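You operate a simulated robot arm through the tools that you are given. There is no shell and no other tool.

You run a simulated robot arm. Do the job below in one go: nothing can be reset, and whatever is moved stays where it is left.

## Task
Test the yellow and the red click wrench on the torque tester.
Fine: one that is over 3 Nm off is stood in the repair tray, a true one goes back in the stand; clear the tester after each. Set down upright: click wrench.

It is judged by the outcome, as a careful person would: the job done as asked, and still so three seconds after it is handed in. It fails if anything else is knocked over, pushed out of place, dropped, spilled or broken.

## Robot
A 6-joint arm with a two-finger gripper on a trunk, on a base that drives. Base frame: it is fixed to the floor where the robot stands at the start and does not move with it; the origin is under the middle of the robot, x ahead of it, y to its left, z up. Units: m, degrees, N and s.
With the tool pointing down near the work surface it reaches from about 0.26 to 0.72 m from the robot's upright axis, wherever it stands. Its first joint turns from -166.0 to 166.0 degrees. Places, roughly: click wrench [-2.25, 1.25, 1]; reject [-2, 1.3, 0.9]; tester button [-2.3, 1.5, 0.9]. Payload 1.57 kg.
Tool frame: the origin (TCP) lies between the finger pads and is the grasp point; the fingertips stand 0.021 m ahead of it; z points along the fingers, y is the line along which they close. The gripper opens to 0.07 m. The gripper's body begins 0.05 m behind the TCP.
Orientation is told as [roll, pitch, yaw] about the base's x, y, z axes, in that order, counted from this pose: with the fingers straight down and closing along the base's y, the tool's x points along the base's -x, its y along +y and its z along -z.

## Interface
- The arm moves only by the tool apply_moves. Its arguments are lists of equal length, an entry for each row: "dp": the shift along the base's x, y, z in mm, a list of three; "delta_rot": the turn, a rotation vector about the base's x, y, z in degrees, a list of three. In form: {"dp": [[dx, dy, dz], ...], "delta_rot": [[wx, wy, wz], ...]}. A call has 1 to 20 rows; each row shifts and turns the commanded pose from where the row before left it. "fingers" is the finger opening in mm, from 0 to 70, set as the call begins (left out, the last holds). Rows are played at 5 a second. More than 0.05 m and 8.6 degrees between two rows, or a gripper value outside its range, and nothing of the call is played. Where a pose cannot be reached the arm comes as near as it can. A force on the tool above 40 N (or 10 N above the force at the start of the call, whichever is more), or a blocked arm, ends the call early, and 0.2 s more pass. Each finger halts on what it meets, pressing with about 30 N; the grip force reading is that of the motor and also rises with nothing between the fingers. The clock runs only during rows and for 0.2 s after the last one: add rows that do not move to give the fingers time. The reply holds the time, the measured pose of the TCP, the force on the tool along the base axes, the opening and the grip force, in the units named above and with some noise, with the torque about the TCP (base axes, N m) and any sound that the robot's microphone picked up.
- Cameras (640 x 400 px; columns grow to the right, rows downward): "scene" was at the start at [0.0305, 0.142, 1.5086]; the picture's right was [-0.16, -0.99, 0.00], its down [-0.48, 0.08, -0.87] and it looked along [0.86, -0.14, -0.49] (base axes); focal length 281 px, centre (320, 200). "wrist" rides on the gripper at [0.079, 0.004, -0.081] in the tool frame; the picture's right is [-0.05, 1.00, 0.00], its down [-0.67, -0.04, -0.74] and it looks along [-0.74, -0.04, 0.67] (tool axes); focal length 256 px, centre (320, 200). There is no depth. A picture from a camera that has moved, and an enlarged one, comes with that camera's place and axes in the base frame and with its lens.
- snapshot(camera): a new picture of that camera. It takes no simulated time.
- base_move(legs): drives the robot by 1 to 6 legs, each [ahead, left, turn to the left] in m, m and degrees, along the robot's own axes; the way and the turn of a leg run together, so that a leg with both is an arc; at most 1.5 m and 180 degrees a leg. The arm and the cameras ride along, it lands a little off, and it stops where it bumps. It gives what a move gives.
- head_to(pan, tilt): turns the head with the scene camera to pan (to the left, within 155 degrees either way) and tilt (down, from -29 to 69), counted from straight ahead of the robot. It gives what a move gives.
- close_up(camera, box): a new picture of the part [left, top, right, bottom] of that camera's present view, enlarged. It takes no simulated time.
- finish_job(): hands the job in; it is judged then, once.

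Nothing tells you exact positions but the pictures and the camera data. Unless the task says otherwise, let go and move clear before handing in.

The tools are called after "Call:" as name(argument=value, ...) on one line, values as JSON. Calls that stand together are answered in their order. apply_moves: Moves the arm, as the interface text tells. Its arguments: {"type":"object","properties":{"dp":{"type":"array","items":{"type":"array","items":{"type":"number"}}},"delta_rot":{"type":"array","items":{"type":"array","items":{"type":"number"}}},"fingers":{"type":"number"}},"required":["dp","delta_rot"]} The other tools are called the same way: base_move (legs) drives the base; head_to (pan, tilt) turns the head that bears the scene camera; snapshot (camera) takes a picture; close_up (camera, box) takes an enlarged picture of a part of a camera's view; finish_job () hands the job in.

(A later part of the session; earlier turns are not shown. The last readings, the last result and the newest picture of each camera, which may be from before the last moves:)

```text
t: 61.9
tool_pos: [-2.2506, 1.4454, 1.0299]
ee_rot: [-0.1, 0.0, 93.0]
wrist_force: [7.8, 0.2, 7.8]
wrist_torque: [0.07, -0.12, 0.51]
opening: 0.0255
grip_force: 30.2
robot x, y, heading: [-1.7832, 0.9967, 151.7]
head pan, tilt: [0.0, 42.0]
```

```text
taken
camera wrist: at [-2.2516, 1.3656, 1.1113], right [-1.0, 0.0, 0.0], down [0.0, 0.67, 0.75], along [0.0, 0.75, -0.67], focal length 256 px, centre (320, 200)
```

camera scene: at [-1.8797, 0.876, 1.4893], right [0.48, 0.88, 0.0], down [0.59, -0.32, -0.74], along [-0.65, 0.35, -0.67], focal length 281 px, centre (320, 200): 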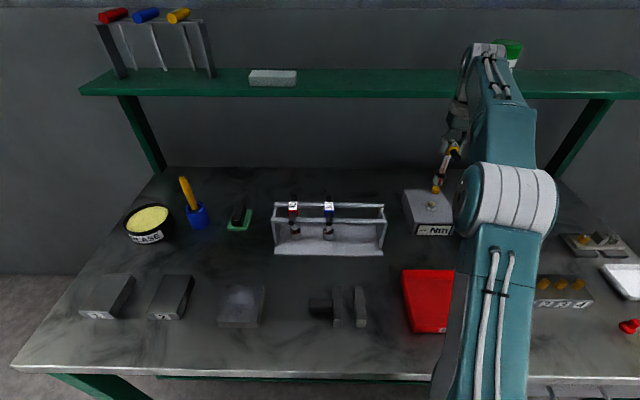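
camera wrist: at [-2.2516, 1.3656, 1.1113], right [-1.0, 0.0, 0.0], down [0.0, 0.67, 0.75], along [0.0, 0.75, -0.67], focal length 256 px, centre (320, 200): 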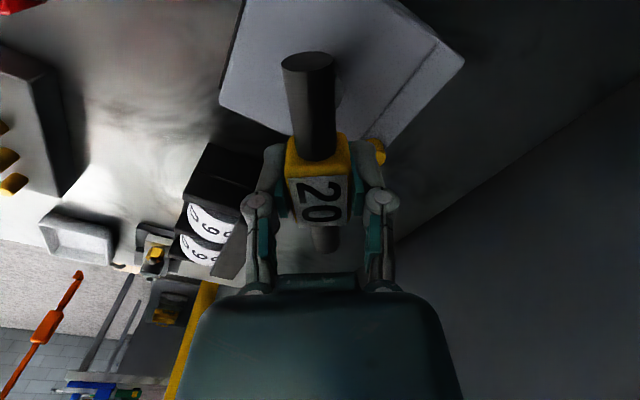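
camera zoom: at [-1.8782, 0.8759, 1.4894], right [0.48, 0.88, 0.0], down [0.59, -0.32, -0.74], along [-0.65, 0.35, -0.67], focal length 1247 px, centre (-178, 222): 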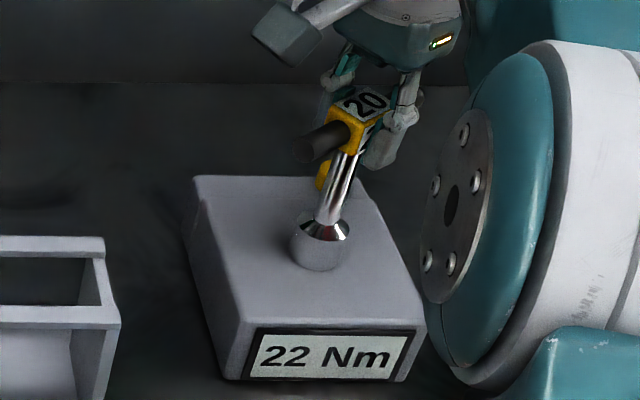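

The display has been latched at 22 Nm since about 27° of turn despite much more torque, which fits a tripped (latched) reading of 22 for the 20 Nm wrench. I turn back to the start angle and watch the display.

Call:
apply_moves(dp=[[0, 0, 0], [0, 0, 0], [0, 0, 0], [0, 0, 0], [0, 0, 0], [0, 0, 0], [0, 0, 0], [0, 0, 0]], delta_rot=[[0, 0, 4], [0, 0, 4], [0, 0, 4], [0, 0, 4], [0, 0, 4], [0, 0, 4], [0, 0, 4], [0, 0, 0]])

Call:
close_up(camera="scene", box=[392, 150, 472, 240])

```text
t: 63.7
tool_pos: [-2.2511, 1.4451, 1.0305]
ee_rot: [-0.1, 0.1, 121.2]
wrist_force: [4.1, -0.3, 1.5]
wrist_torque: [-0.15, -0.1, 0.15]
opening: 0.0253
grip_force: 29.7
robot x, y, heading: [-1.7843, 0.9996, 151.6]
head pan, tilt: [0.0, 42.0]
```

```text
4.44 times, centred on (432, 195) of scene
camera zoom: at [-1.8789, 0.8761, 1.4894], right [0.48, 0.88, 0.0], down [0.59, -0.32, -0.74], along [-0.65, 0.35, -0.67], focal length 1247 px, centre (-178, 222)
```

zoom: 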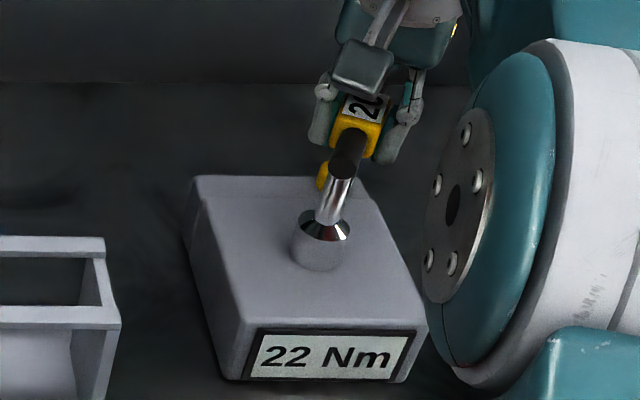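

Call:
apply_moves(dp=[[0, 0, 0], [0, 0, 0], [0, 0, 0], [0, 0, 0], [0, 0, 0], [0, 0, 0], [0, 0, 0], [0, 0, 0], [0, 0, 0]], delta_rot=[[0, 0, 4], [0, 0, 4], [0, 0, 4], [0, 0, 4], [0, 0, 4], [0, 0, 4], [0, 0, 4], [0, 0, 2.4], [0, 0, 0]])

Call:
close_up(camera="scene", box=[392, 150, 472, 240])

Call:
snapshot(camera="wrist")

```text
t: 65.7
tool_pos: [-2.2512, 1.4457, 1.0317]
ee_rot: [0.0, -0.1, 151.7]
wrist_force: [0.3, 0.5, 0.2]
wrist_torque: [0.03, -0.01, -0.02]
opening: 0.0251
grip_force: 30.1
robot x, y, heading: [-1.7848, 0.9978, 151.6]
head pan, tilt: [0.0, 42.0]
```

```text
4.44 times, centred on (432, 195) of scene
camera zoom: at [-1.8797, 0.8761, 1.4893], right [0.48, 0.88, 0.0], down [0.59, -0.32, -0.74], along [-0.65, 0.35, -0.67], focal length 1247 px, centre (-178, 222)
```

zoom: 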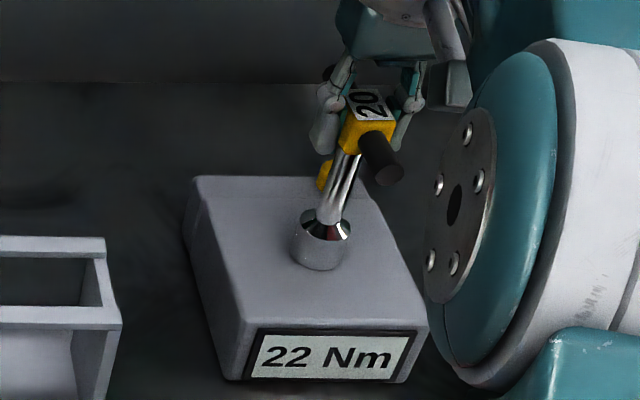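

```text
taken
camera wrist: at [-2.1842, 1.4035, 1.1115], right [-0.52, -0.85, 0.0], down [-0.57, 0.35, 0.75], along [-0.64, 0.39, -0.67], focal length 256 px, centre (320, 200)
```

wrist: 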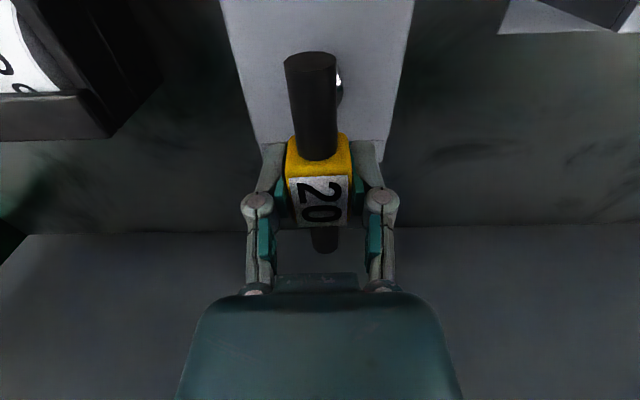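

The torque is back to zero and the display holds 22 Nm: the 20 Nm wrench is 2 off, so it's true and goes back in the stand. Lifting it straight off the stud.

Call:
apply_moves(dp=[[0, 0, 4], [0, 0, 6], [0, 0, 10], [0, 0, 10], [0, 0, 20], [0, 0, 25], [0, 0, 25], [0, 0, 0]], delta_rot=[[0, 0, 0], [0, 0, 0], [0, 0, 0], [0, 0, 0], [0, 0, 0], [0, 0, 0], [0, 0, 0], [0, 0, 0]])

Call:
snapshot(camera="scene")

Call:
snapshot(camera="wrist")

Call:
close_up(camera="scene", box=[392, 130, 472, 240])

```text
t: 67.5
tool_pos: [-2.2515, 1.4457, 1.1308]
ee_rot: [0.0, 0.1, 151.5]
wrist_force: [0.3, 0.2, -2.5]
wrist_torque: [0.01, 0.02, 0.0]
opening: 0.0253
grip_force: 29.5
robot x, y, heading: [-1.7824, 1.0007, 151.8]
head pan, tilt: [0.0, 42.0]
```

```text
taken
camera scene: at [-1.8796, 0.8761, 1.4893], right [0.48, 0.88, 0.0], down [0.59, -0.32, -0.74], along [-0.65, 0.35, -0.67], focal length 281 px, centre (320, 200)
```

scene: 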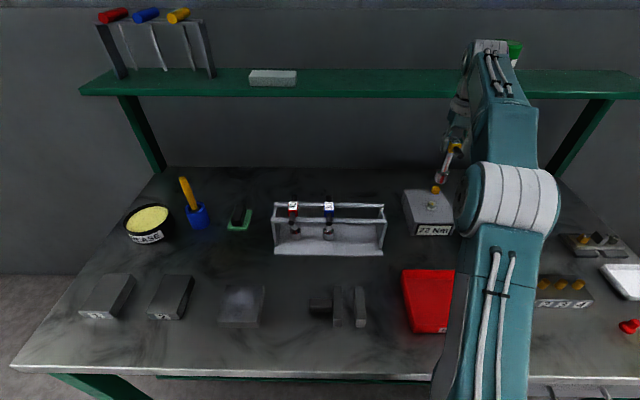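

```text
taken
camera wrist: at [-2.1848, 1.4038, 1.2108], right [-0.52, -0.85, 0.0], down [-0.57, 0.35, 0.74], along [-0.64, 0.39, -0.67], focal length 256 px, centre (320, 200)
```

wrist: 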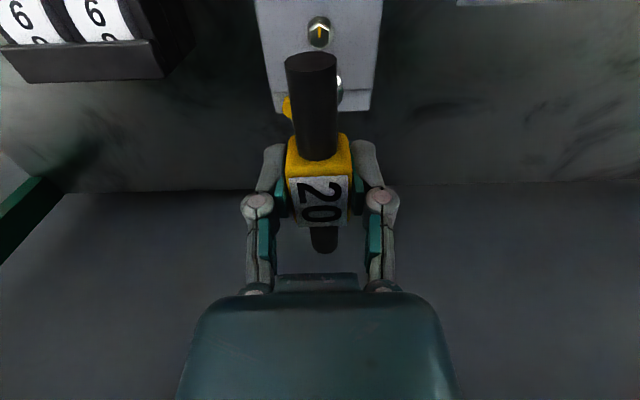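

```text
3.64 times, centred on (432, 185) of scene
camera zoom: at [-1.8796, 0.8761, 1.4893], right [0.48, 0.88, 0.0], down [0.59, -0.32, -0.74], along [-0.65, 0.35, -0.67], focal length 1021 px, centre (-87, 254)
```

zoom: 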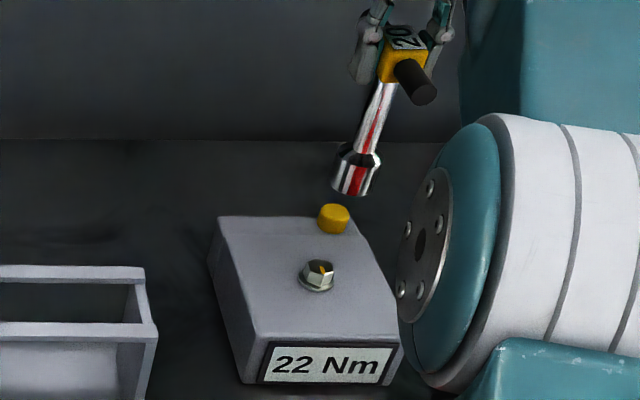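

Off cleanly, stud sprung back. Carrying the yellow wrench back over its own slot.

Call:
apply_moves(dp=[[-7.4, -43, 0], [-7.4, -43, 0], [-7.4, -43, 0], [-7.4, -43, 0], [-7.4, -43, 0], [0, 0, 0], [0, 0, 0]], delta_rot=[[0, 0, 0], [0, 0, 0], [0, 0, 0], [0, 0, 0], [0, 0, 0], [0, 0, 0], [0, 0, 0]])

Call:
close_up(camera="scene", box=[320, 130, 420, 250])

Call:
snapshot(camera="wrist")

```text
t: 69.1
tool_pos: [-2.2904, 1.2309, 1.1298]
ee_rot: [-0.1, 0.0, 151.5]
wrist_force: [0.7, -0.1, -3.6]
wrist_torque: [0.04, 0.02, 0.0]
opening: 0.0252
grip_force: 30.3
robot x, y, heading: [-1.7802, 0.9965, 151.7]
head pan, tilt: [0.0, 42.0]
```

```text
3.33 times, centred on (370, 190) of scene
camera zoom: at [-1.8796, 0.875, 1.4892], right [0.48, 0.88, 0.0], down [0.59, -0.32, -0.74], along [-0.65, 0.35, -0.67], focal length 936 px, centre (153, 233)
```

zoom: 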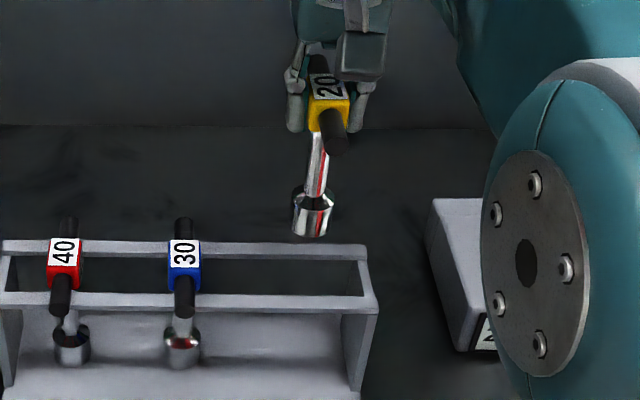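

```text
taken
camera wrist: at [-2.2234, 1.1877, 1.2107], right [-0.52, -0.85, 0.0], down [-0.57, 0.35, 0.75], along [-0.64, 0.39, -0.67], focal length 256 px, centre (320, 200)
```

wrist: 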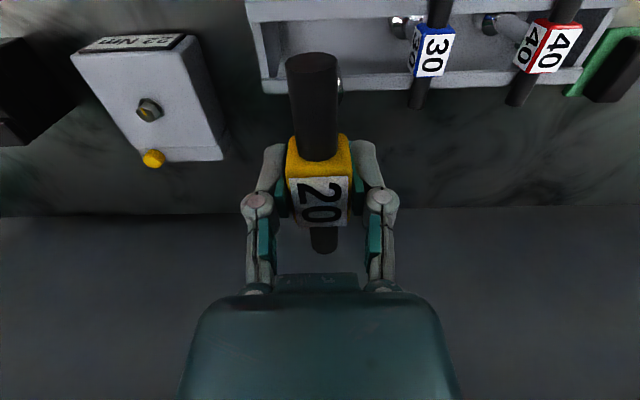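

Call:
apply_moves(dp=[[1, 0, -20], [0, 0, -20], [0, 0, -15], [0, 0, -10], [0, 0, 0]], delta_rot=[[0, 0, 0], [0, 0, 0], [0, 0, 0], [0, 0, 0], [0, 0, 0]])

Call:
close_up(camera="scene", box=[330, 170, 400, 250])

```text
t: 70.3
tool_pos: [-2.2873, 1.2285, 1.0668]
ee_rot: [-0.1, 0.0, 151.5]
wrist_force: [-0.1, 0.2, -3.2]
wrist_torque: [-0.01, 0.0, 0.02]
opening: 0.0253
grip_force: 29.6
robot x, y, heading: [-1.7854, 0.9983, 151.7]
head pan, tilt: [0.0, 42.0]
```

```text
5.00 times, centred on (365, 210) of scene
camera zoom: at [-1.8799, 0.8747, 1.4892], right [0.48, 0.88, 0.0], down [0.59, -0.32, -0.74], along [-0.65, 0.35, -0.67], focal length 1403 px, centre (95, 150)
```

zoom: 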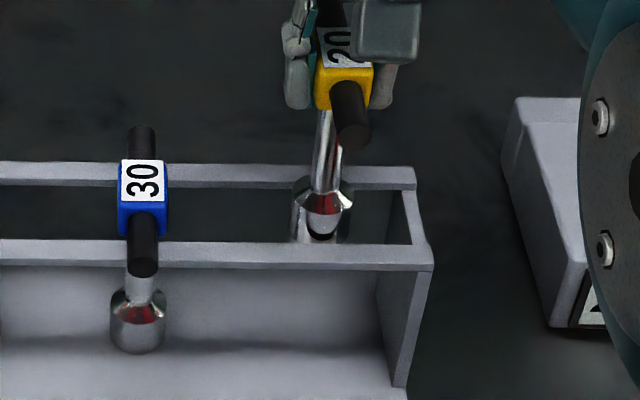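

Call:
apply_moves(dp=[[0, 0, -15], [0, 0, -15], [0, 0, -15], [0, 0, -15], [0, 0, -15], [0, 0, -8], [0, 0, 0]], delta_rot=[[0, 0, 0], [0, 0, 0], [0, 0, 0], [0, 0, 0], [0, 0, 0], [0, 0, 0], [0, 0, 0]])

Call:
close_up(camera="scene", box=[330, 170, 400, 250])

```text
t: 71.9
tool_pos: [-2.2878, 1.2295, 0.9833]
ee_rot: [-0.1, 0.0, 151.4]
wrist_force: [0.4, 0.1, -3.8]
wrist_torque: [0.0, 0.02, -0.01]
opening: 0.0254
grip_force: 30.0
robot x, y, heading: [-1.7811, 0.9986, 151.4]
head pan, tilt: [0.0, 42.0]
```

```text
5.00 times, centred on (365, 210) of scene
camera zoom: at [-1.8799, 0.8747, 1.4892], right [0.48, 0.88, 0.0], down [0.59, -0.32, -0.74], along [-0.65, 0.35, -0.67], focal length 1403 px, centre (95, 150)
```

zoom: 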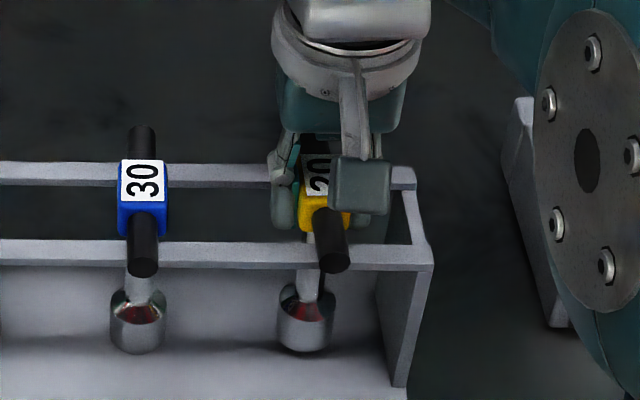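

Call:
apply_moves(dp=[[0, 0, -2], [0, 0, -2], [0, 0, -2], [0, 0, -1], [0, 0, 0]], delta_rot=[[0, 0, 0], [0, 0, 0], [0, 0, 0], [0, 0, 0], [0, 0, 0]])

```text
t: 73.1
tool_pos: [-2.2877, 1.2295, 0.9755]
ee_rot: [0.0, -0.1, 151.4]
wrist_force: [-0.3, -0.4, -4.1]
wrist_torque: [0.01, -0.01, 0.0]
opening: 0.0253
grip_force: 30.1
robot x, y, heading: [-1.7837, 0.9919, 151.6]
head pan, tilt: [0.0, 42.0]
```

Call:
apply_moves(dp=[[0, 0, -1], [0, 0, -1], [0, 0, -1], [0, 0, -1], [0, 0, 0]], delta_rot=[[0, 0, 0], [0, 0, 0], [0, 0, 0], [0, 0, 0], [0, 0, 0]])

Call:
close_up(camera="scene", box=[330, 170, 400, 250])

```text
t: 74.3
tool_pos: [-2.2866, 1.2301, 0.9737]
ee_rot: [0.0, -0.2, 151.5]
wrist_force: [4.7, 0.2, 19.1]
wrist_torque: [-0.16, -0.4, 0.01]
opening: 0.0255
grip_force: 29.8
robot x, y, heading: [-1.7842, 0.9992, 151.7]
head pan, tilt: [0.0, 42.0]
```

```text
5.00 times, centred on (365, 210) of scene
camera zoom: at [-1.8779, 0.8744, 1.4893], right [0.48, 0.88, 0.0], down [0.59, -0.32, -0.74], along [-0.65, 0.35, -0.67], focal length 1403 px, centre (95, 150)
```

zoom: 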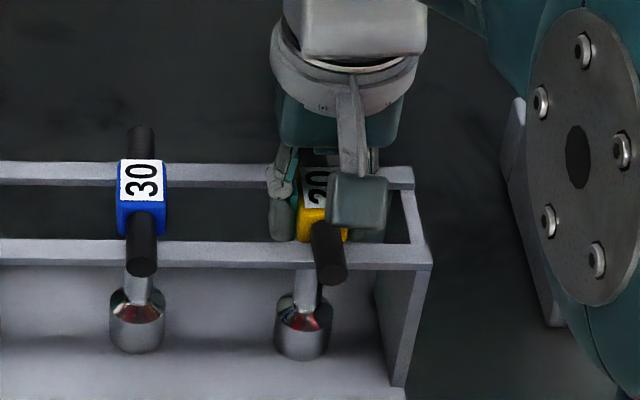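

It touches the stand's base. I ease off 1.5 mm, open, and rise.

Call:
apply_moves(dp=[[0, 0, 1.5], [0, 0, 0]], delta_rot=[[0, 0, 0], [0, 0, 0]])

Call:
apply_moves(dp=[[0, 0, 0], [0, 0, 0], [0, 0, 0], [0, 0, 0]], delta_rot=[[0, 0, 0], [0, 0, 0], [0, 0, 0], [0, 0, 0]], fingers=60)

Call:
apply_moves(dp=[[0, 0, 20], [0, 0, 30], [0, 0, 40], [0, 0, 40], [0, 0, 30], [0, 0, 0]], delta_rot=[[0, 0, 0], [0, 0, 0], [0, 0, 0], [0, 0, 0], [0, 0, 0], [0, 0, 0]])

Call:
snapshot(camera="wrist")

Call:
close_up(camera="scene", box=[260, 180, 400, 268])

```text
t: 74.9
tool_pos: [-2.2868, 1.2306, 0.974]
ee_rot: [0.0, -0.2, 151.6]
wrist_force: [3.6, 0.6, 12.5]
wrist_torque: [0.28, 0.46, -0.05]
opening: 0.0253
grip_force: 29.9
robot x, y, heading: [-1.7856, 0.9959, 151.7]
head pan, tilt: [0.0, 42.0]
```

```text
t: 75.9
tool_pos: [-2.2877, 1.2299, 0.973]
ee_rot: [-0.1, 0.1, 151.4]
wrist_force: [-0.4, -0.7, 0.1]
wrist_torque: [-0.01, -0.03, -0.01]
opening: 0.0597
grip_force: 0.0
robot x, y, heading: [-1.7848, 0.9966, 151.8]
head pan, tilt: [0.0, 42.0]
```

```text
t: 77.3
tool_pos: [-2.2865, 1.2296, 1.1338]
ee_rot: [-0.1, 0.0, 151.5]
wrist_force: [0.1, -0.4, 0.3]
wrist_torque: [0.01, -0.05, 0.0]
opening: 0.0598
grip_force: 0.0
robot x, y, heading: [-1.7843, 0.9966, 151.6]
head pan, tilt: [0.0, 42.0]
```

```text
taken
camera wrist: at [-2.2203, 1.1879, 1.2147], right [-0.52, -0.85, 0.0], down [-0.57, 0.35, 0.75], along [-0.64, 0.39, -0.67], focal length 256 px, centre (320, 200)
```

wrist: 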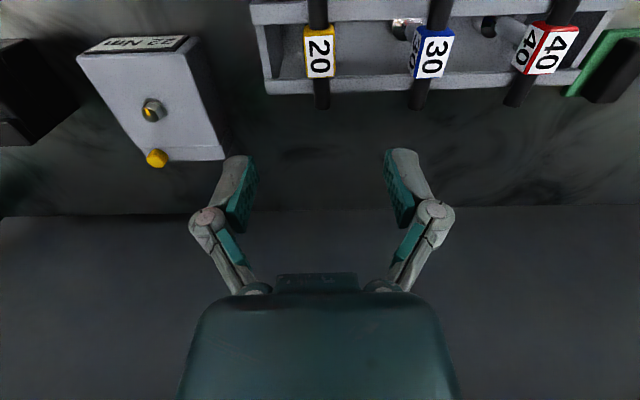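

```text
4.55 times, centred on (330, 224) of scene
camera zoom: at [-1.8796, 0.8746, 1.4892], right [0.48, 0.88, 0.0], down [0.59, -0.32, -0.74], along [-0.65, 0.35, -0.67], focal length 1276 px, centre (274, 91)
```

zoom: 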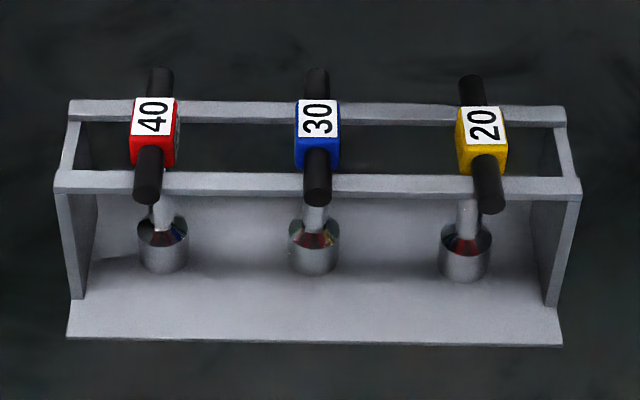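

Yellow stands in its slot again. I check the display and then press the tester's yellow button to clear it.

Call:
close_up(camera="wrist", box=[70, 20, 240, 180])

```text
2.50 times, centred on (155, 100) of wrist
camera zoom: at [-2.2203, 1.1879, 1.2147], right [-0.52, -0.85, 0.0], down [-0.57, 0.35, 0.75], along [-0.64, 0.39, -0.67], focal length 640 px, centre (732, 450)
```

zoom: 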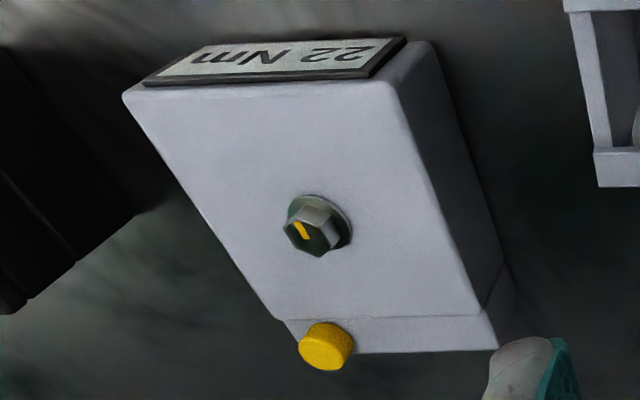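

Display holds 22. The button (≈[-2.302, 1.514], top z≈0.919) is near my reach limit and under the shelf, so I'll approach with closed fingers tilted 20° forward.

Call:
apply_moves(dp=[[9.6, 40.7, 0], [9.6, 40.7, 0], [9.6, 40.7, 0], [9.6, 40.7, 0], [9.6, 40.7, 0], [9.6, 40.7, 0], [0, 0, 0], [0, 0, 0], [0, 0, 0], [0, 0, 0]], delta_rot=[[0, 0, 0], [0, 0, 0], [0, 0, 0], [0, 0, 0], [0, 0, 0], [0, 0, 0], [3.2, 5.87, 0], [3.2, 5.87, 0], [3.2, 5.87, 0], [0, 0, 0]], fingers=0)

Call:
snapshot(camera="wrist")

Call:
snapshot(camera="scene")

```text
t: 79.5
tool_pos: [-2.2292, 1.4755, 1.1338]
ee_rot: [0.0, -20.2, 151.5]
wrist_force: [0.2, -0.9, 0.7]
wrist_torque: [-0.01, -0.02, 0.0]
opening: 0.0
grip_force: 28.5
robot x, y, heading: [-1.7815, 0.999, 151.8]
head pan, tilt: [0.0, 42.0]
```

```text
taken
camera wrist: at [-2.1421, 1.4217, 1.1816], right [-0.52, -0.85, 0.02], down [-0.31, 0.21, 0.93], along [-0.8, 0.48, -0.37], focal length 256 px, centre (320, 200)
```

wrist: 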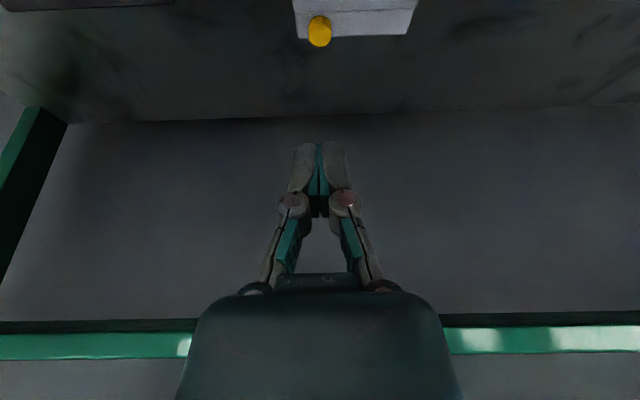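

```text
taken
camera scene: at [-1.8791, 0.8758, 1.4893], right [0.48, 0.88, 0.0], down [0.59, -0.32, -0.74], along [-0.65, 0.35, -0.67], focal length 281 px, centre (320, 200)
```

scene: 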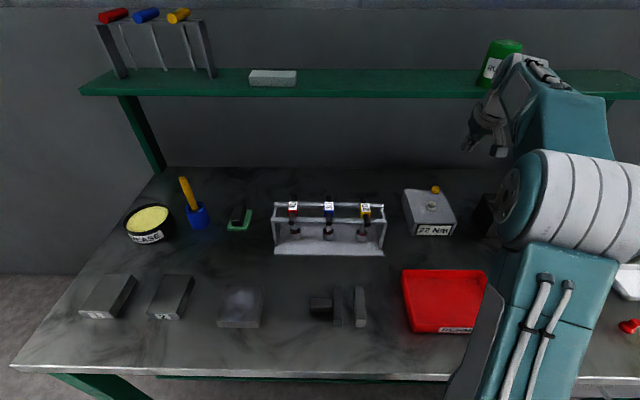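

Call:
apply_moves(dp=[[0, 0, -33], [0, 0, -33], [0, 0, -33], [0, 0, -33], [-22, 11.7, 0], [-22, 11.7, 0], [-22.5, 11.7, 0], [0, 0, 0]], delta_rot=[[0, 0, 0], [0, 0, 0], [0, 0, 0], [0, 0, 0], [0, 0, 0], [0, 0, 0], [0, 0, 0], [0, 0, 0]])

Call:
snapshot(camera="wrist")

Call:
snapshot(camera="scene")

Call:
close_up(camera="scene", box=[390, 130, 490, 240])

```text
t: 81.3
tool_pos: [-2.2952, 1.5098, 1.0005]
ee_rot: [-0.1, -20.1, 151.6]
wrist_force: [-0.1, -0.5, 0.1]
wrist_torque: [0.02, 0.01, 0.0]
opening: 0.0002
grip_force: 28.8
robot x, y, heading: [-1.7816, 0.9948, 151.4]
head pan, tilt: [0.0, 42.0]
```

```text
taken
camera wrist: at [-2.2089, 1.4562, 1.0492], right [-0.52, -0.85, 0.02], down [-0.31, 0.21, 0.93], along [-0.8, 0.48, -0.37], focal length 256 px, centre (320, 200)
```

wrist: 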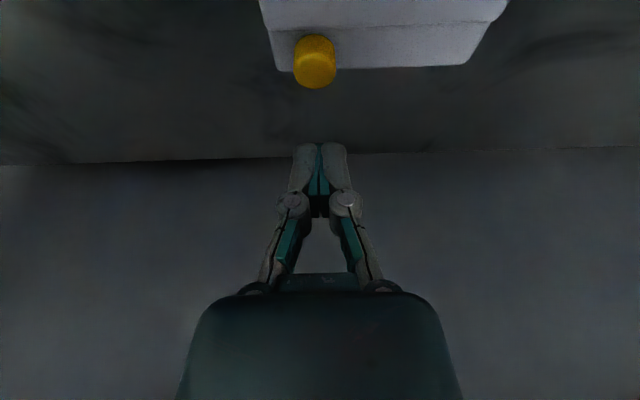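

```text
taken
camera scene: at [-1.8795, 0.8761, 1.4893], right [0.48, 0.88, 0.0], down [0.59, -0.32, -0.74], along [-0.65, 0.35, -0.67], focal length 281 px, centre (320, 200)
```

scene: 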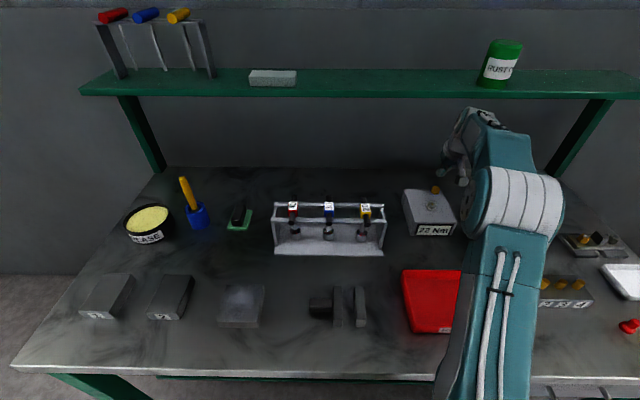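

```text
3.64 times, centred on (440, 185) of scene
camera zoom: at [-1.8795, 0.8761, 1.4893], right [0.48, 0.88, 0.0], down [0.59, -0.32, -0.74], along [-0.65, 0.35, -0.67], focal length 1021 px, centre (-116, 254)
```

zoom: 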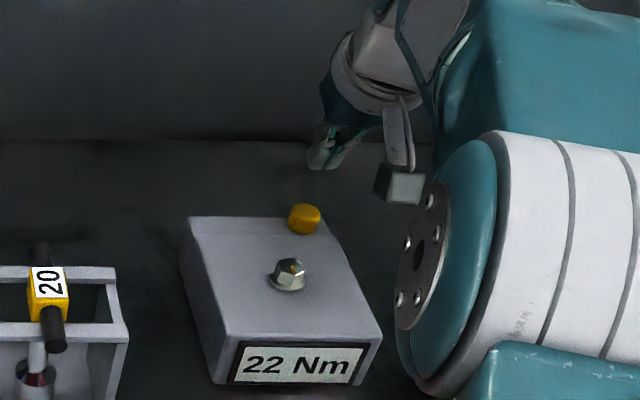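

Tips are right above the button. Descending and pressing gently.

Call:
apply_moves(dp=[[0, 0, -25], [0, 0, -20], [0, 0, -8], [0, 0, -3], [0, 0, 0]], delta_rot=[[0, 0, 0], [0, 0, 0], [0, 0, 0], [0, 0, 0], [0, 0, 0]])

Call:
apply_moves(dp=[[0, 0, -2], [0, 0, -2], [0, 0, -2], [0, 0, 0]], delta_rot=[[0, 0, 0], [0, 0, 0], [0, 0, 0], [0, 0, 0]])

Call:
close_up(camera="scene", box=[390, 130, 490, 240])

```text
t: 82.5
tool_pos: [-2.2963, 1.5093, 0.9476]
ee_rot: [-0.1, -20.4, 151.6]
wrist_force: [-1.7, 0.3, 11.5]
wrist_torque: [0.02, -0.01, 0.02]
opening: 0.006
grip_force: 28.0
robot x, y, heading: [-1.7825, 0.9974, 151.7]
head pan, tilt: [0.0, 42.0]
heard: click
```

```text
t: 83.5
tool_pos: [-2.2977, 1.5092, 0.9443]
ee_rot: [-0.4, -20.6, 151.6]
wrist_force: [-2.7, 1.3, 36.3]
wrist_torque: [0.04, 0.05, -0.04]
opening: 0.0061
grip_force: 28.9
robot x, y, heading: [-1.783, 0.9993, 151.6]
head pan, tilt: [0.0, 42.0]
```

```text
3.64 times, centred on (440, 185) of scene
camera zoom: at [-1.8775, 0.8733, 1.4894], right [0.48, 0.88, 0.0], down [0.59, -0.32, -0.74], along [-0.65, 0.35, -0.67], focal length 1021 px, centre (-116, 254)
```

zoom: 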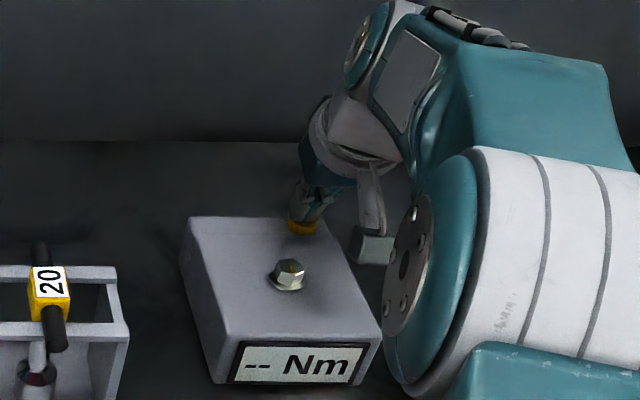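

The button clicked and the display is cleared to "--". I back out and up, untilt, and go to hover over the red wrench.

Call:
apply_moves(dp=[[0, 0, 20], [0, 0, 30], [22, -11.7, 0], [22, -11.7, 0], [22.5, -11.7, 10], [0, 0, 33], [0, 0, 33], [0, 0, 33], [0, 0, 33], [0, 0, 0], [0, 0, 0], [0, 0, 0], [0, 0, 0]], delta_rot=[[0, 0, 0], [0, 0, 0], [0, 0, 0], [0, 0, 0], [0, 0, 0], [0, 0, 0], [0, 0, 0], [0, 0, 0], [0, 0, 0], [-3.2, -5.87, 0], [-3.2, -5.87, 0], [-3.2, -5.87, 0], [0, 0, 0]])

Call:
close_up(camera="scene", box=[390, 130, 490, 240])

```text
t: 86.3
tool_pos: [-2.229, 1.4748, 1.132]
ee_rot: [-0.1, 0.0, 151.4]
wrist_force: [0.0, -0.4, 0.2]
wrist_torque: [0.04, 0.02, -0.03]
opening: 0.0
grip_force: 28.2
robot x, y, heading: [-1.7815, 0.9968, 151.6]
head pan, tilt: [0.0, 42.0]
```

```text
3.64 times, centred on (440, 185) of scene
camera zoom: at [-1.8794, 0.8762, 1.4893], right [0.48, 0.88, 0.0], down [0.59, -0.32, -0.74], along [-0.65, 0.35, -0.67], focal length 1021 px, centre (-116, 254)
```

zoom: 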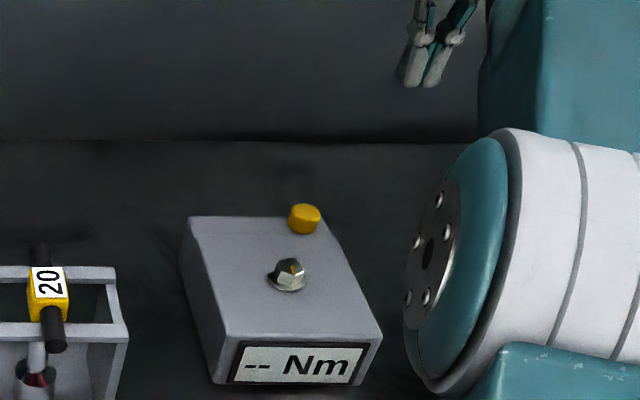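

Call:
apply_moves(dp=[[-15.2, -40.5, 0], [-15.2, -40.5, 0], [-15.2, -40.5, 0], [-15.2, -40.5, 0], [-15.2, -40.5, 0], [-15.2, -40.5, 0], [-15.2, -40.5, 0], [-15.2, -40.5, 0], [-15.2, -40.5, 0], [-15.2, -40.5, 0], [0, 0, -40], [0, 0, -40], [0, 0, -20], [0, 0, 0]], delta_rot=[[0, 0, 0], [0, 0, 0], [0, 0, 0], [0, 0, 0], [0, 0, 0], [0, 0, 0], [0, 0, 0], [0, 0, 0], [0, 0, 0], [0, 0, 0], [0, 0, 0], [0, 0, 0], [0, 0, 0], [0, 0, 0]], fingers=60)

Call:
snapshot(camera="wrist")

Call:
snapshot(camera="scene")

```text
t: 89.3
tool_pos: [-2.3823, 1.0668, 1.0316]
ee_rot: [0.0, -0.1, 151.6]
wrist_force: [0.8, -0.8, -0.8]
wrist_torque: [-0.01, 0.01, -0.02]
opening: 0.06
grip_force: 0.2
robot x, y, heading: [-1.7847, 0.9989, 151.6]
head pan, tilt: [0.0, 42.0]
```

```text
taken
camera wrist: at [-2.3145, 1.0261, 1.1125], right [-0.52, -0.85, 0.0], down [-0.57, 0.35, 0.75], along [-0.64, 0.39, -0.67], focal length 256 px, centre (320, 200)
```

wrist: 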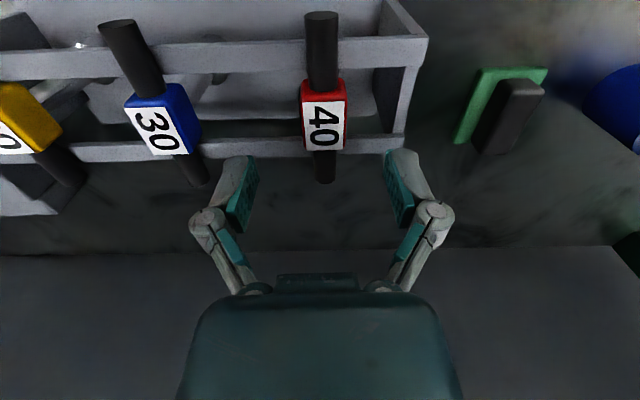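

```text
taken
camera scene: at [-1.8802, 0.8738, 1.4891], right [0.48, 0.88, 0.0], down [0.59, -0.32, -0.74], along [-0.65, 0.35, -0.67], focal length 281 px, centre (320, 200)
```

scene: 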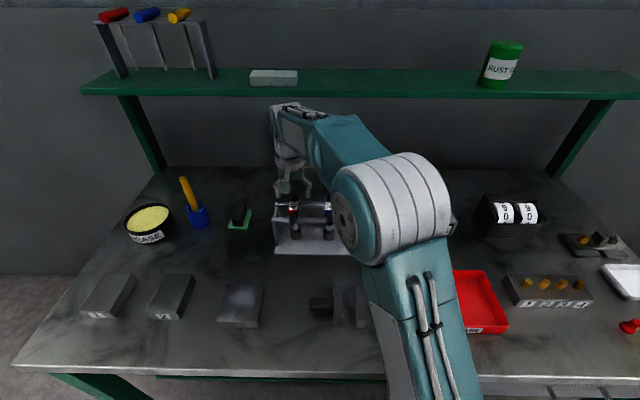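

Call:
apply_moves(dp=[[-0.5, -0.8, -30], [0, 0, -26], [0, 0, 0]], delta_rot=[[0, 0, 0], [0, 0, 0], [0, 0, 0]], fingers=54)

Call:
snapshot(camera="wrist")

Call:
apply_moves(dp=[[0, 0, 0], [0, 0, 0], [0, 0, 0], [0, 0, 0]], delta_rot=[[0, 0, 0], [0, 0, 0], [0, 0, 0], [0, 0, 0]], fingers=10)

Call:
snapshot(camera="wrist")

```text
t: 90.1
tool_pos: [-2.3826, 1.0679, 0.9749]
ee_rot: [0.0, -0.1, 151.6]
wrist_force: [0.1, -0.1, -0.3]
wrist_torque: [-0.02, 0.0, 0.02]
opening: 0.054
grip_force: 0.0
robot x, y, heading: [-1.7814, 0.9957, 151.7]
head pan, tilt: [0.0, 42.0]
```

```text
taken
camera wrist: at [-2.3153, 1.0253, 1.0563], right [-0.52, -0.85, 0.0], down [-0.57, 0.35, 0.75], along [-0.64, 0.39, -0.67], focal length 256 px, centre (320, 200)
```

wrist: 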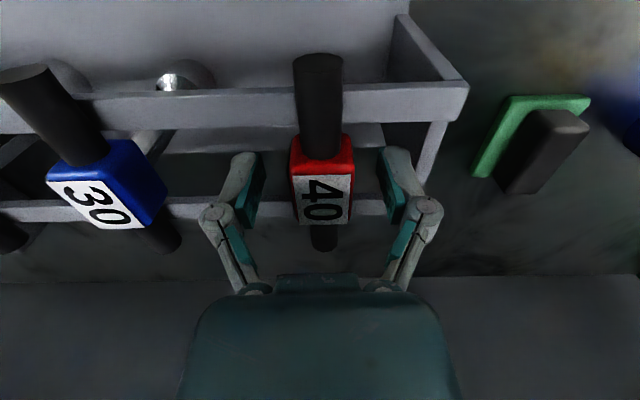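

```text
t: 91.1
tool_pos: [-2.3823, 1.0675, 0.9772]
ee_rot: [-0.1, -0.2, 151.6]
wrist_force: [-0.5, -2.9, 15.3]
wrist_torque: [-0.03, -0.07, -0.02]
opening: 0.0254
grip_force: 30.1
robot x, y, heading: [-1.7827, 0.9988, 151.8]
head pan, tilt: [0.0, 42.0]
```

```text
taken
camera wrist: at [-2.3153, 1.0251, 1.0574], right [-0.52, -0.85, 0.0], down [-0.57, 0.35, 0.75], along [-0.64, 0.39, -0.67], focal length 256 px, centre (320, 200)
```

wrist: 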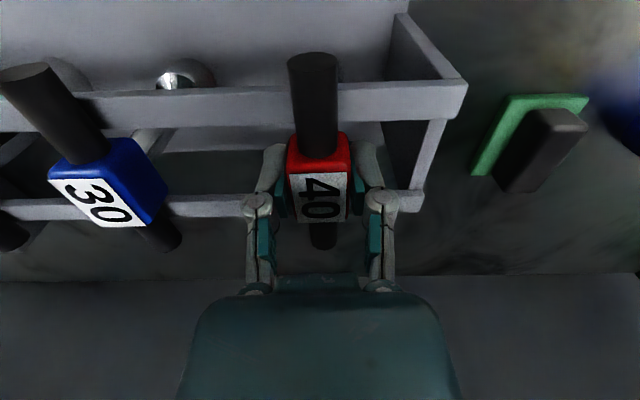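

Red is gripped at its home [-2.382, 1.0675]. Lifting straight out of the rails.

Call:
apply_moves(dp=[[0, 0, 5], [0, 0, 10], [0, 0, 15], [0, 0, 15], [0, 0, 15], [0, 0, 15], [0, 0, 25], [0, 0, 25], [0, 0, 25], [0, 0, 0]], delta_rot=[[0, 0, 0], [0, 0, 0], [0, 0, 0], [0, 0, 0], [0, 0, 0], [0, 0, 0], [0, 0, 0], [0, 0, 0], [0, 0, 0], [0, 0, 0]])

Call:
snapshot(camera="wrist")

Call:
snapshot(camera="scene")

```text
t: 93.3
tool_pos: [-2.3826, 1.0675, 1.1258]
ee_rot: [-0.1, 0.0, 151.7]
wrist_force: [-0.1, -0.2, -3.8]
wrist_torque: [0.01, 0.04, 0.01]
opening: 0.0254
grip_force: 30.4
robot x, y, heading: [-1.7842, 0.993, 151.6]
head pan, tilt: [0.0, 42.0]
```

```text
taken
camera wrist: at [-2.3156, 1.0248, 1.2064], right [-0.52, -0.85, 0.0], down [-0.57, 0.35, 0.75], along [-0.63, 0.39, -0.67], focal length 256 px, centre (320, 200)
```

wrist: 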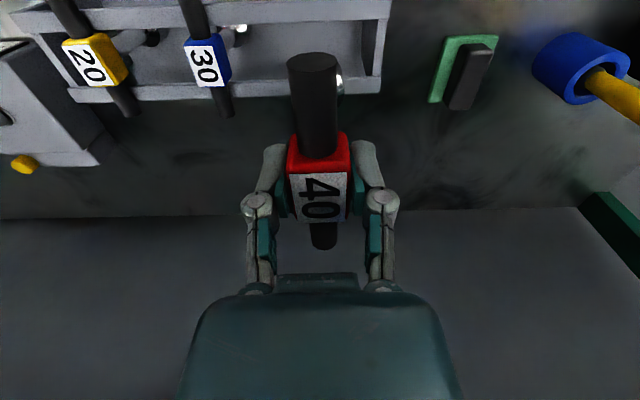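

```text
taken
camera scene: at [-1.8805, 0.8737, 1.489], right [0.48, 0.88, 0.0], down [0.59, -0.32, -0.74], along [-0.65, 0.35, -0.67], focal length 281 px, centre (320, 200)
```

scene: 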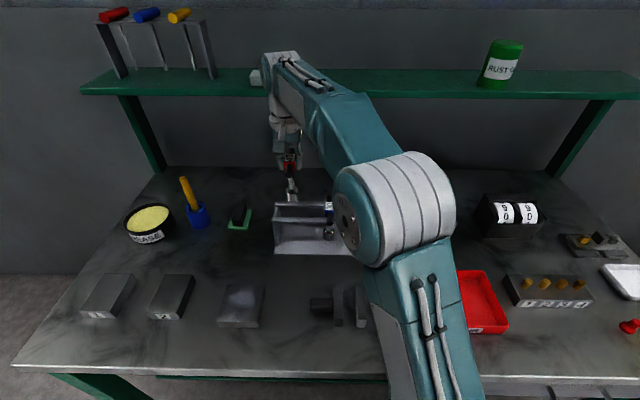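

Call:
apply_moves(dp=[[0, 0, 15], [14.6, 41.9, 0], [14.6, 41.9, 0], [14.6, 41.9, 0], [14.6, 41.9, 0], [14.6, 41.9, 0], [14.6, 41.9, 0], [14.6, 41.9, 0], [14.6, 41.9, 0], [14.5, 42.3, 0], [0, 0, -25], [0, 0, -25], [0, 0, -20], [0, 0, 0]], delta_rot=[[0, 0, 0], [0, 0, 0], [0, 0, 0], [0, 0, 0], [0, 0, 0], [0, 0, 0], [0, 0, 0], [0, 0, 0], [0, 0, 0], [0, 0, 0], [0, 0, 0], [0, 0, 0], [0, 0, 0], [0, 0, 0]])

Call:
close_up(camera="scene", box=[412, 160, 452, 215])

Call:
close_up(camera="wrist", box=[280, 20, 360, 100])

```text
t: 96.3
tool_pos: [-2.251, 1.4467, 1.0703]
ee_rot: [0.0, -0.1, 151.5]
wrist_force: [-0.4, 0.2, -2.8]
wrist_torque: [-0.01, 0.02, -0.03]
opening: 0.0256
grip_force: 29.8
robot x, y, heading: [-1.7867, 0.9957, 151.7]
head pan, tilt: [0.0, 42.0]
```

```text
7.27 times, centred on (432, 188) of scene
camera zoom: at [-1.8797, 0.876, 1.4893], right [0.48, 0.88, 0.0], down [0.59, -0.32, -0.74], along [-0.65, 0.35, -0.67], focal length 2041 px, centre (-494, 291)
```

zoom: 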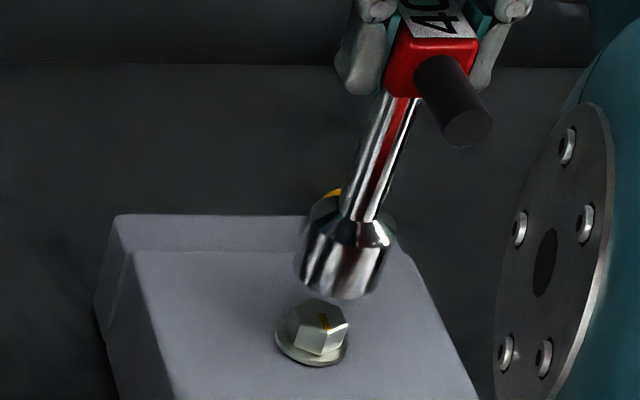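

```text
5.00 times, centred on (320, 60) of wrist
camera zoom: at [-2.1837, 1.4049, 1.1507], right [-0.52, -0.85, 0.0], down [-0.57, 0.35, 0.75], along [-0.64, 0.39, -0.67], focal length 1280 px, centre (320, 900)
```

zoom: 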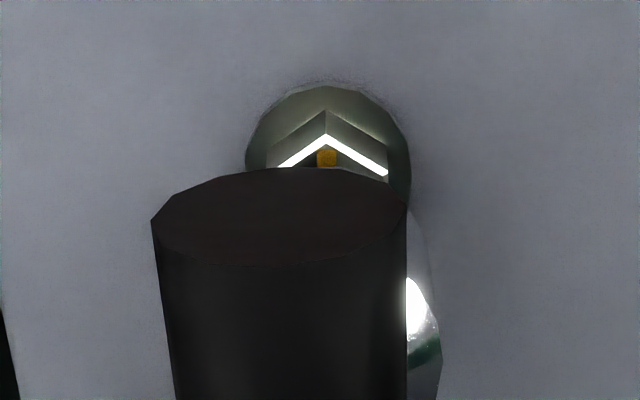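

Call:
apply_moves(dp=[[-0.2, -1.2, -5], [0, 0, -5], [0, 0, -5], [0, 0, 0], [0, 0, 0]], delta_rot=[[0, 0, 0], [0, 0, 0], [0, 0, 0], [0, 0, 0], [0, 0, 0]])

Call:
close_up(camera="scene", box=[416, 180, 446, 215])

Call:
close_up(camera="wrist", box=[280, 20, 360, 100])

```text
t: 97.5
tool_pos: [-2.2508, 1.4457, 1.0555]
ee_rot: [0.1, 0.0, 151.5]
wrist_force: [-0.3, -0.5, -3.2]
wrist_torque: [-0.02, -0.02, 0.03]
opening: 0.0257
grip_force: 29.7
robot x, y, heading: [-1.7847, 0.9992, 151.6]
head pan, tilt: [0.0, 42.0]
```

```text
11.43 times, centred on (431, 198) of scene
camera zoom: at [-1.8796, 0.8761, 1.4893], right [0.48, 0.88, 0.0], down [0.59, -0.32, -0.74], along [-0.65, 0.35, -0.67], focal length 3208 px, centre (-949, 229)
```

zoom: 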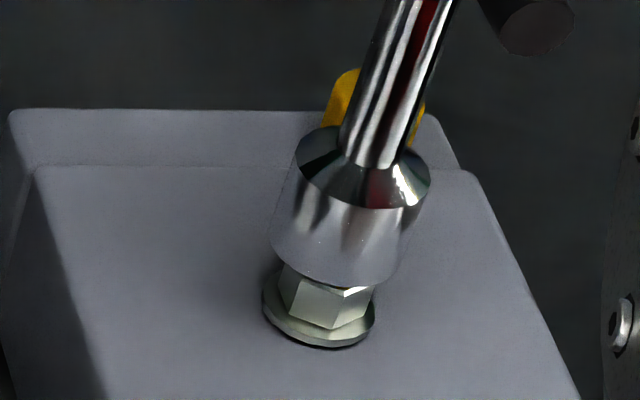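

```text
5.00 times, centred on (320, 60) of wrist
camera zoom: at [-2.184, 1.4035, 1.1359], right [-0.52, -0.85, 0.0], down [-0.57, 0.35, 0.75], along [-0.64, 0.39, -0.67], focal length 1280 px, centre (320, 900)
```

zoom: 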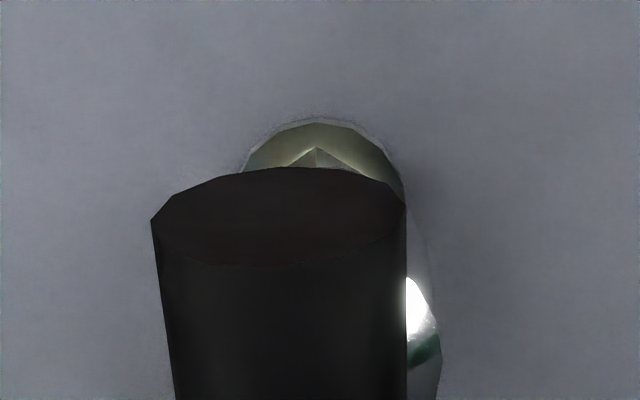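

Call:
apply_moves(dp=[[0.2, 0.3, -4], [0, 0, -3], [0, 0, -2], [0, 0, -1.5], [0, 0, -1.5], [0, 0, 0]], delta_rot=[[0, 0, 0], [0, 0, 0], [0, 0, 0], [0, 0, 0], [0, 0, 0], [0, 0, 0]])

Call:
close_up(camera="scene", box=[416, 180, 446, 215])

```text
t: 98.9
tool_pos: [-2.2507, 1.445, 1.0427]
ee_rot: [0.0, 0.1, 151.6]
wrist_force: [4.0, -3.9, -4.9]
wrist_torque: [-0.29, -0.42, 0.01]
opening: 0.0257
grip_force: 30.1
robot x, y, heading: [-1.7826, 0.9983, 151.5]
head pan, tilt: [0.0, 42.0]
```

```text
11.43 times, centred on (431, 198) of scene
camera zoom: at [-1.8794, 0.876, 1.4893], right [0.48, 0.88, 0.0], down [0.59, -0.32, -0.74], along [-0.65, 0.35, -0.67], focal length 3208 px, centre (-949, 229)
```

zoom: 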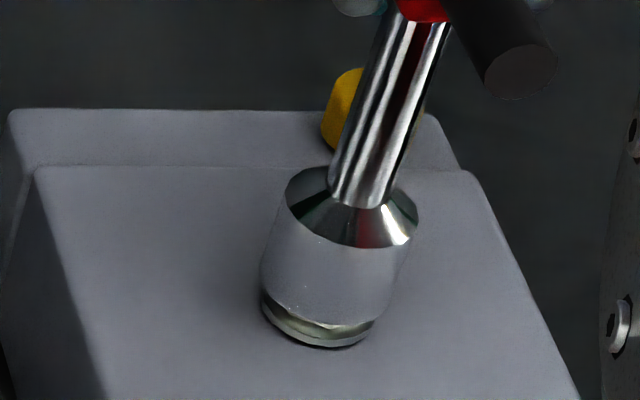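

It slid onto the hex directly. Seating it down the last millimetres.

Call:
apply_moves(dp=[[0.6, -0.6, -3], [0, 0, -3], [0, 0, -2], [0, 0, -1], [0, 0, 0]], delta_rot=[[0, 0, 0], [0, 0, 0], [0, 0, 0], [0, 0, 0], [0, 0, 0]])

Call:
close_up(camera="scene", box=[392, 150, 472, 240])

Call:
snapshot(camera="wrist")

```text
t: 100.1
tool_pos: [-2.2507, 1.4452, 1.0335]
ee_rot: [0.0, -0.1, 151.5]
wrist_force: [1.2, -0.1, -3.4]
wrist_torque: [0.01, -0.09, 0.03]
opening: 0.0253
grip_force: 30.2
robot x, y, heading: [-1.7851, 0.9966, 151.6]
head pan, tilt: [0.0, 42.0]
```

```text
4.44 times, centred on (432, 195) of scene
camera zoom: at [-1.8795, 0.8762, 1.4893], right [0.48, 0.88, 0.0], down [0.59, -0.32, -0.74], along [-0.65, 0.35, -0.67], focal length 1247 px, centre (-178, 222)
```

zoom: 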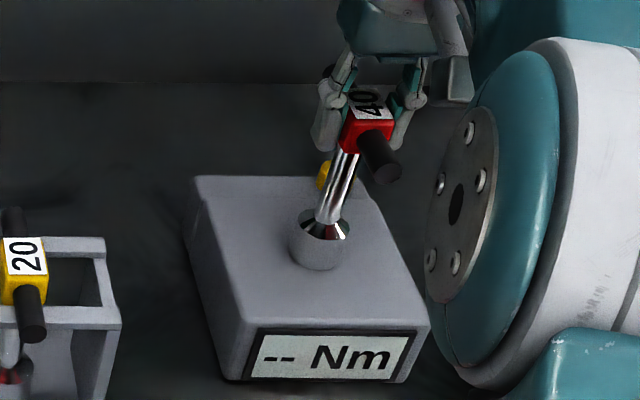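

```text
taken
camera wrist: at [-2.1834, 1.4028, 1.1147], right [-0.52, -0.85, 0.0], down [-0.57, 0.35, 0.75], along [-0.64, 0.39, -0.67], focal length 256 px, centre (320, 200)
```

wrist: 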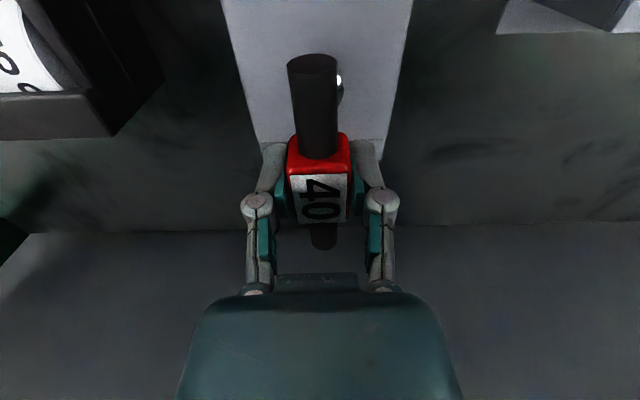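

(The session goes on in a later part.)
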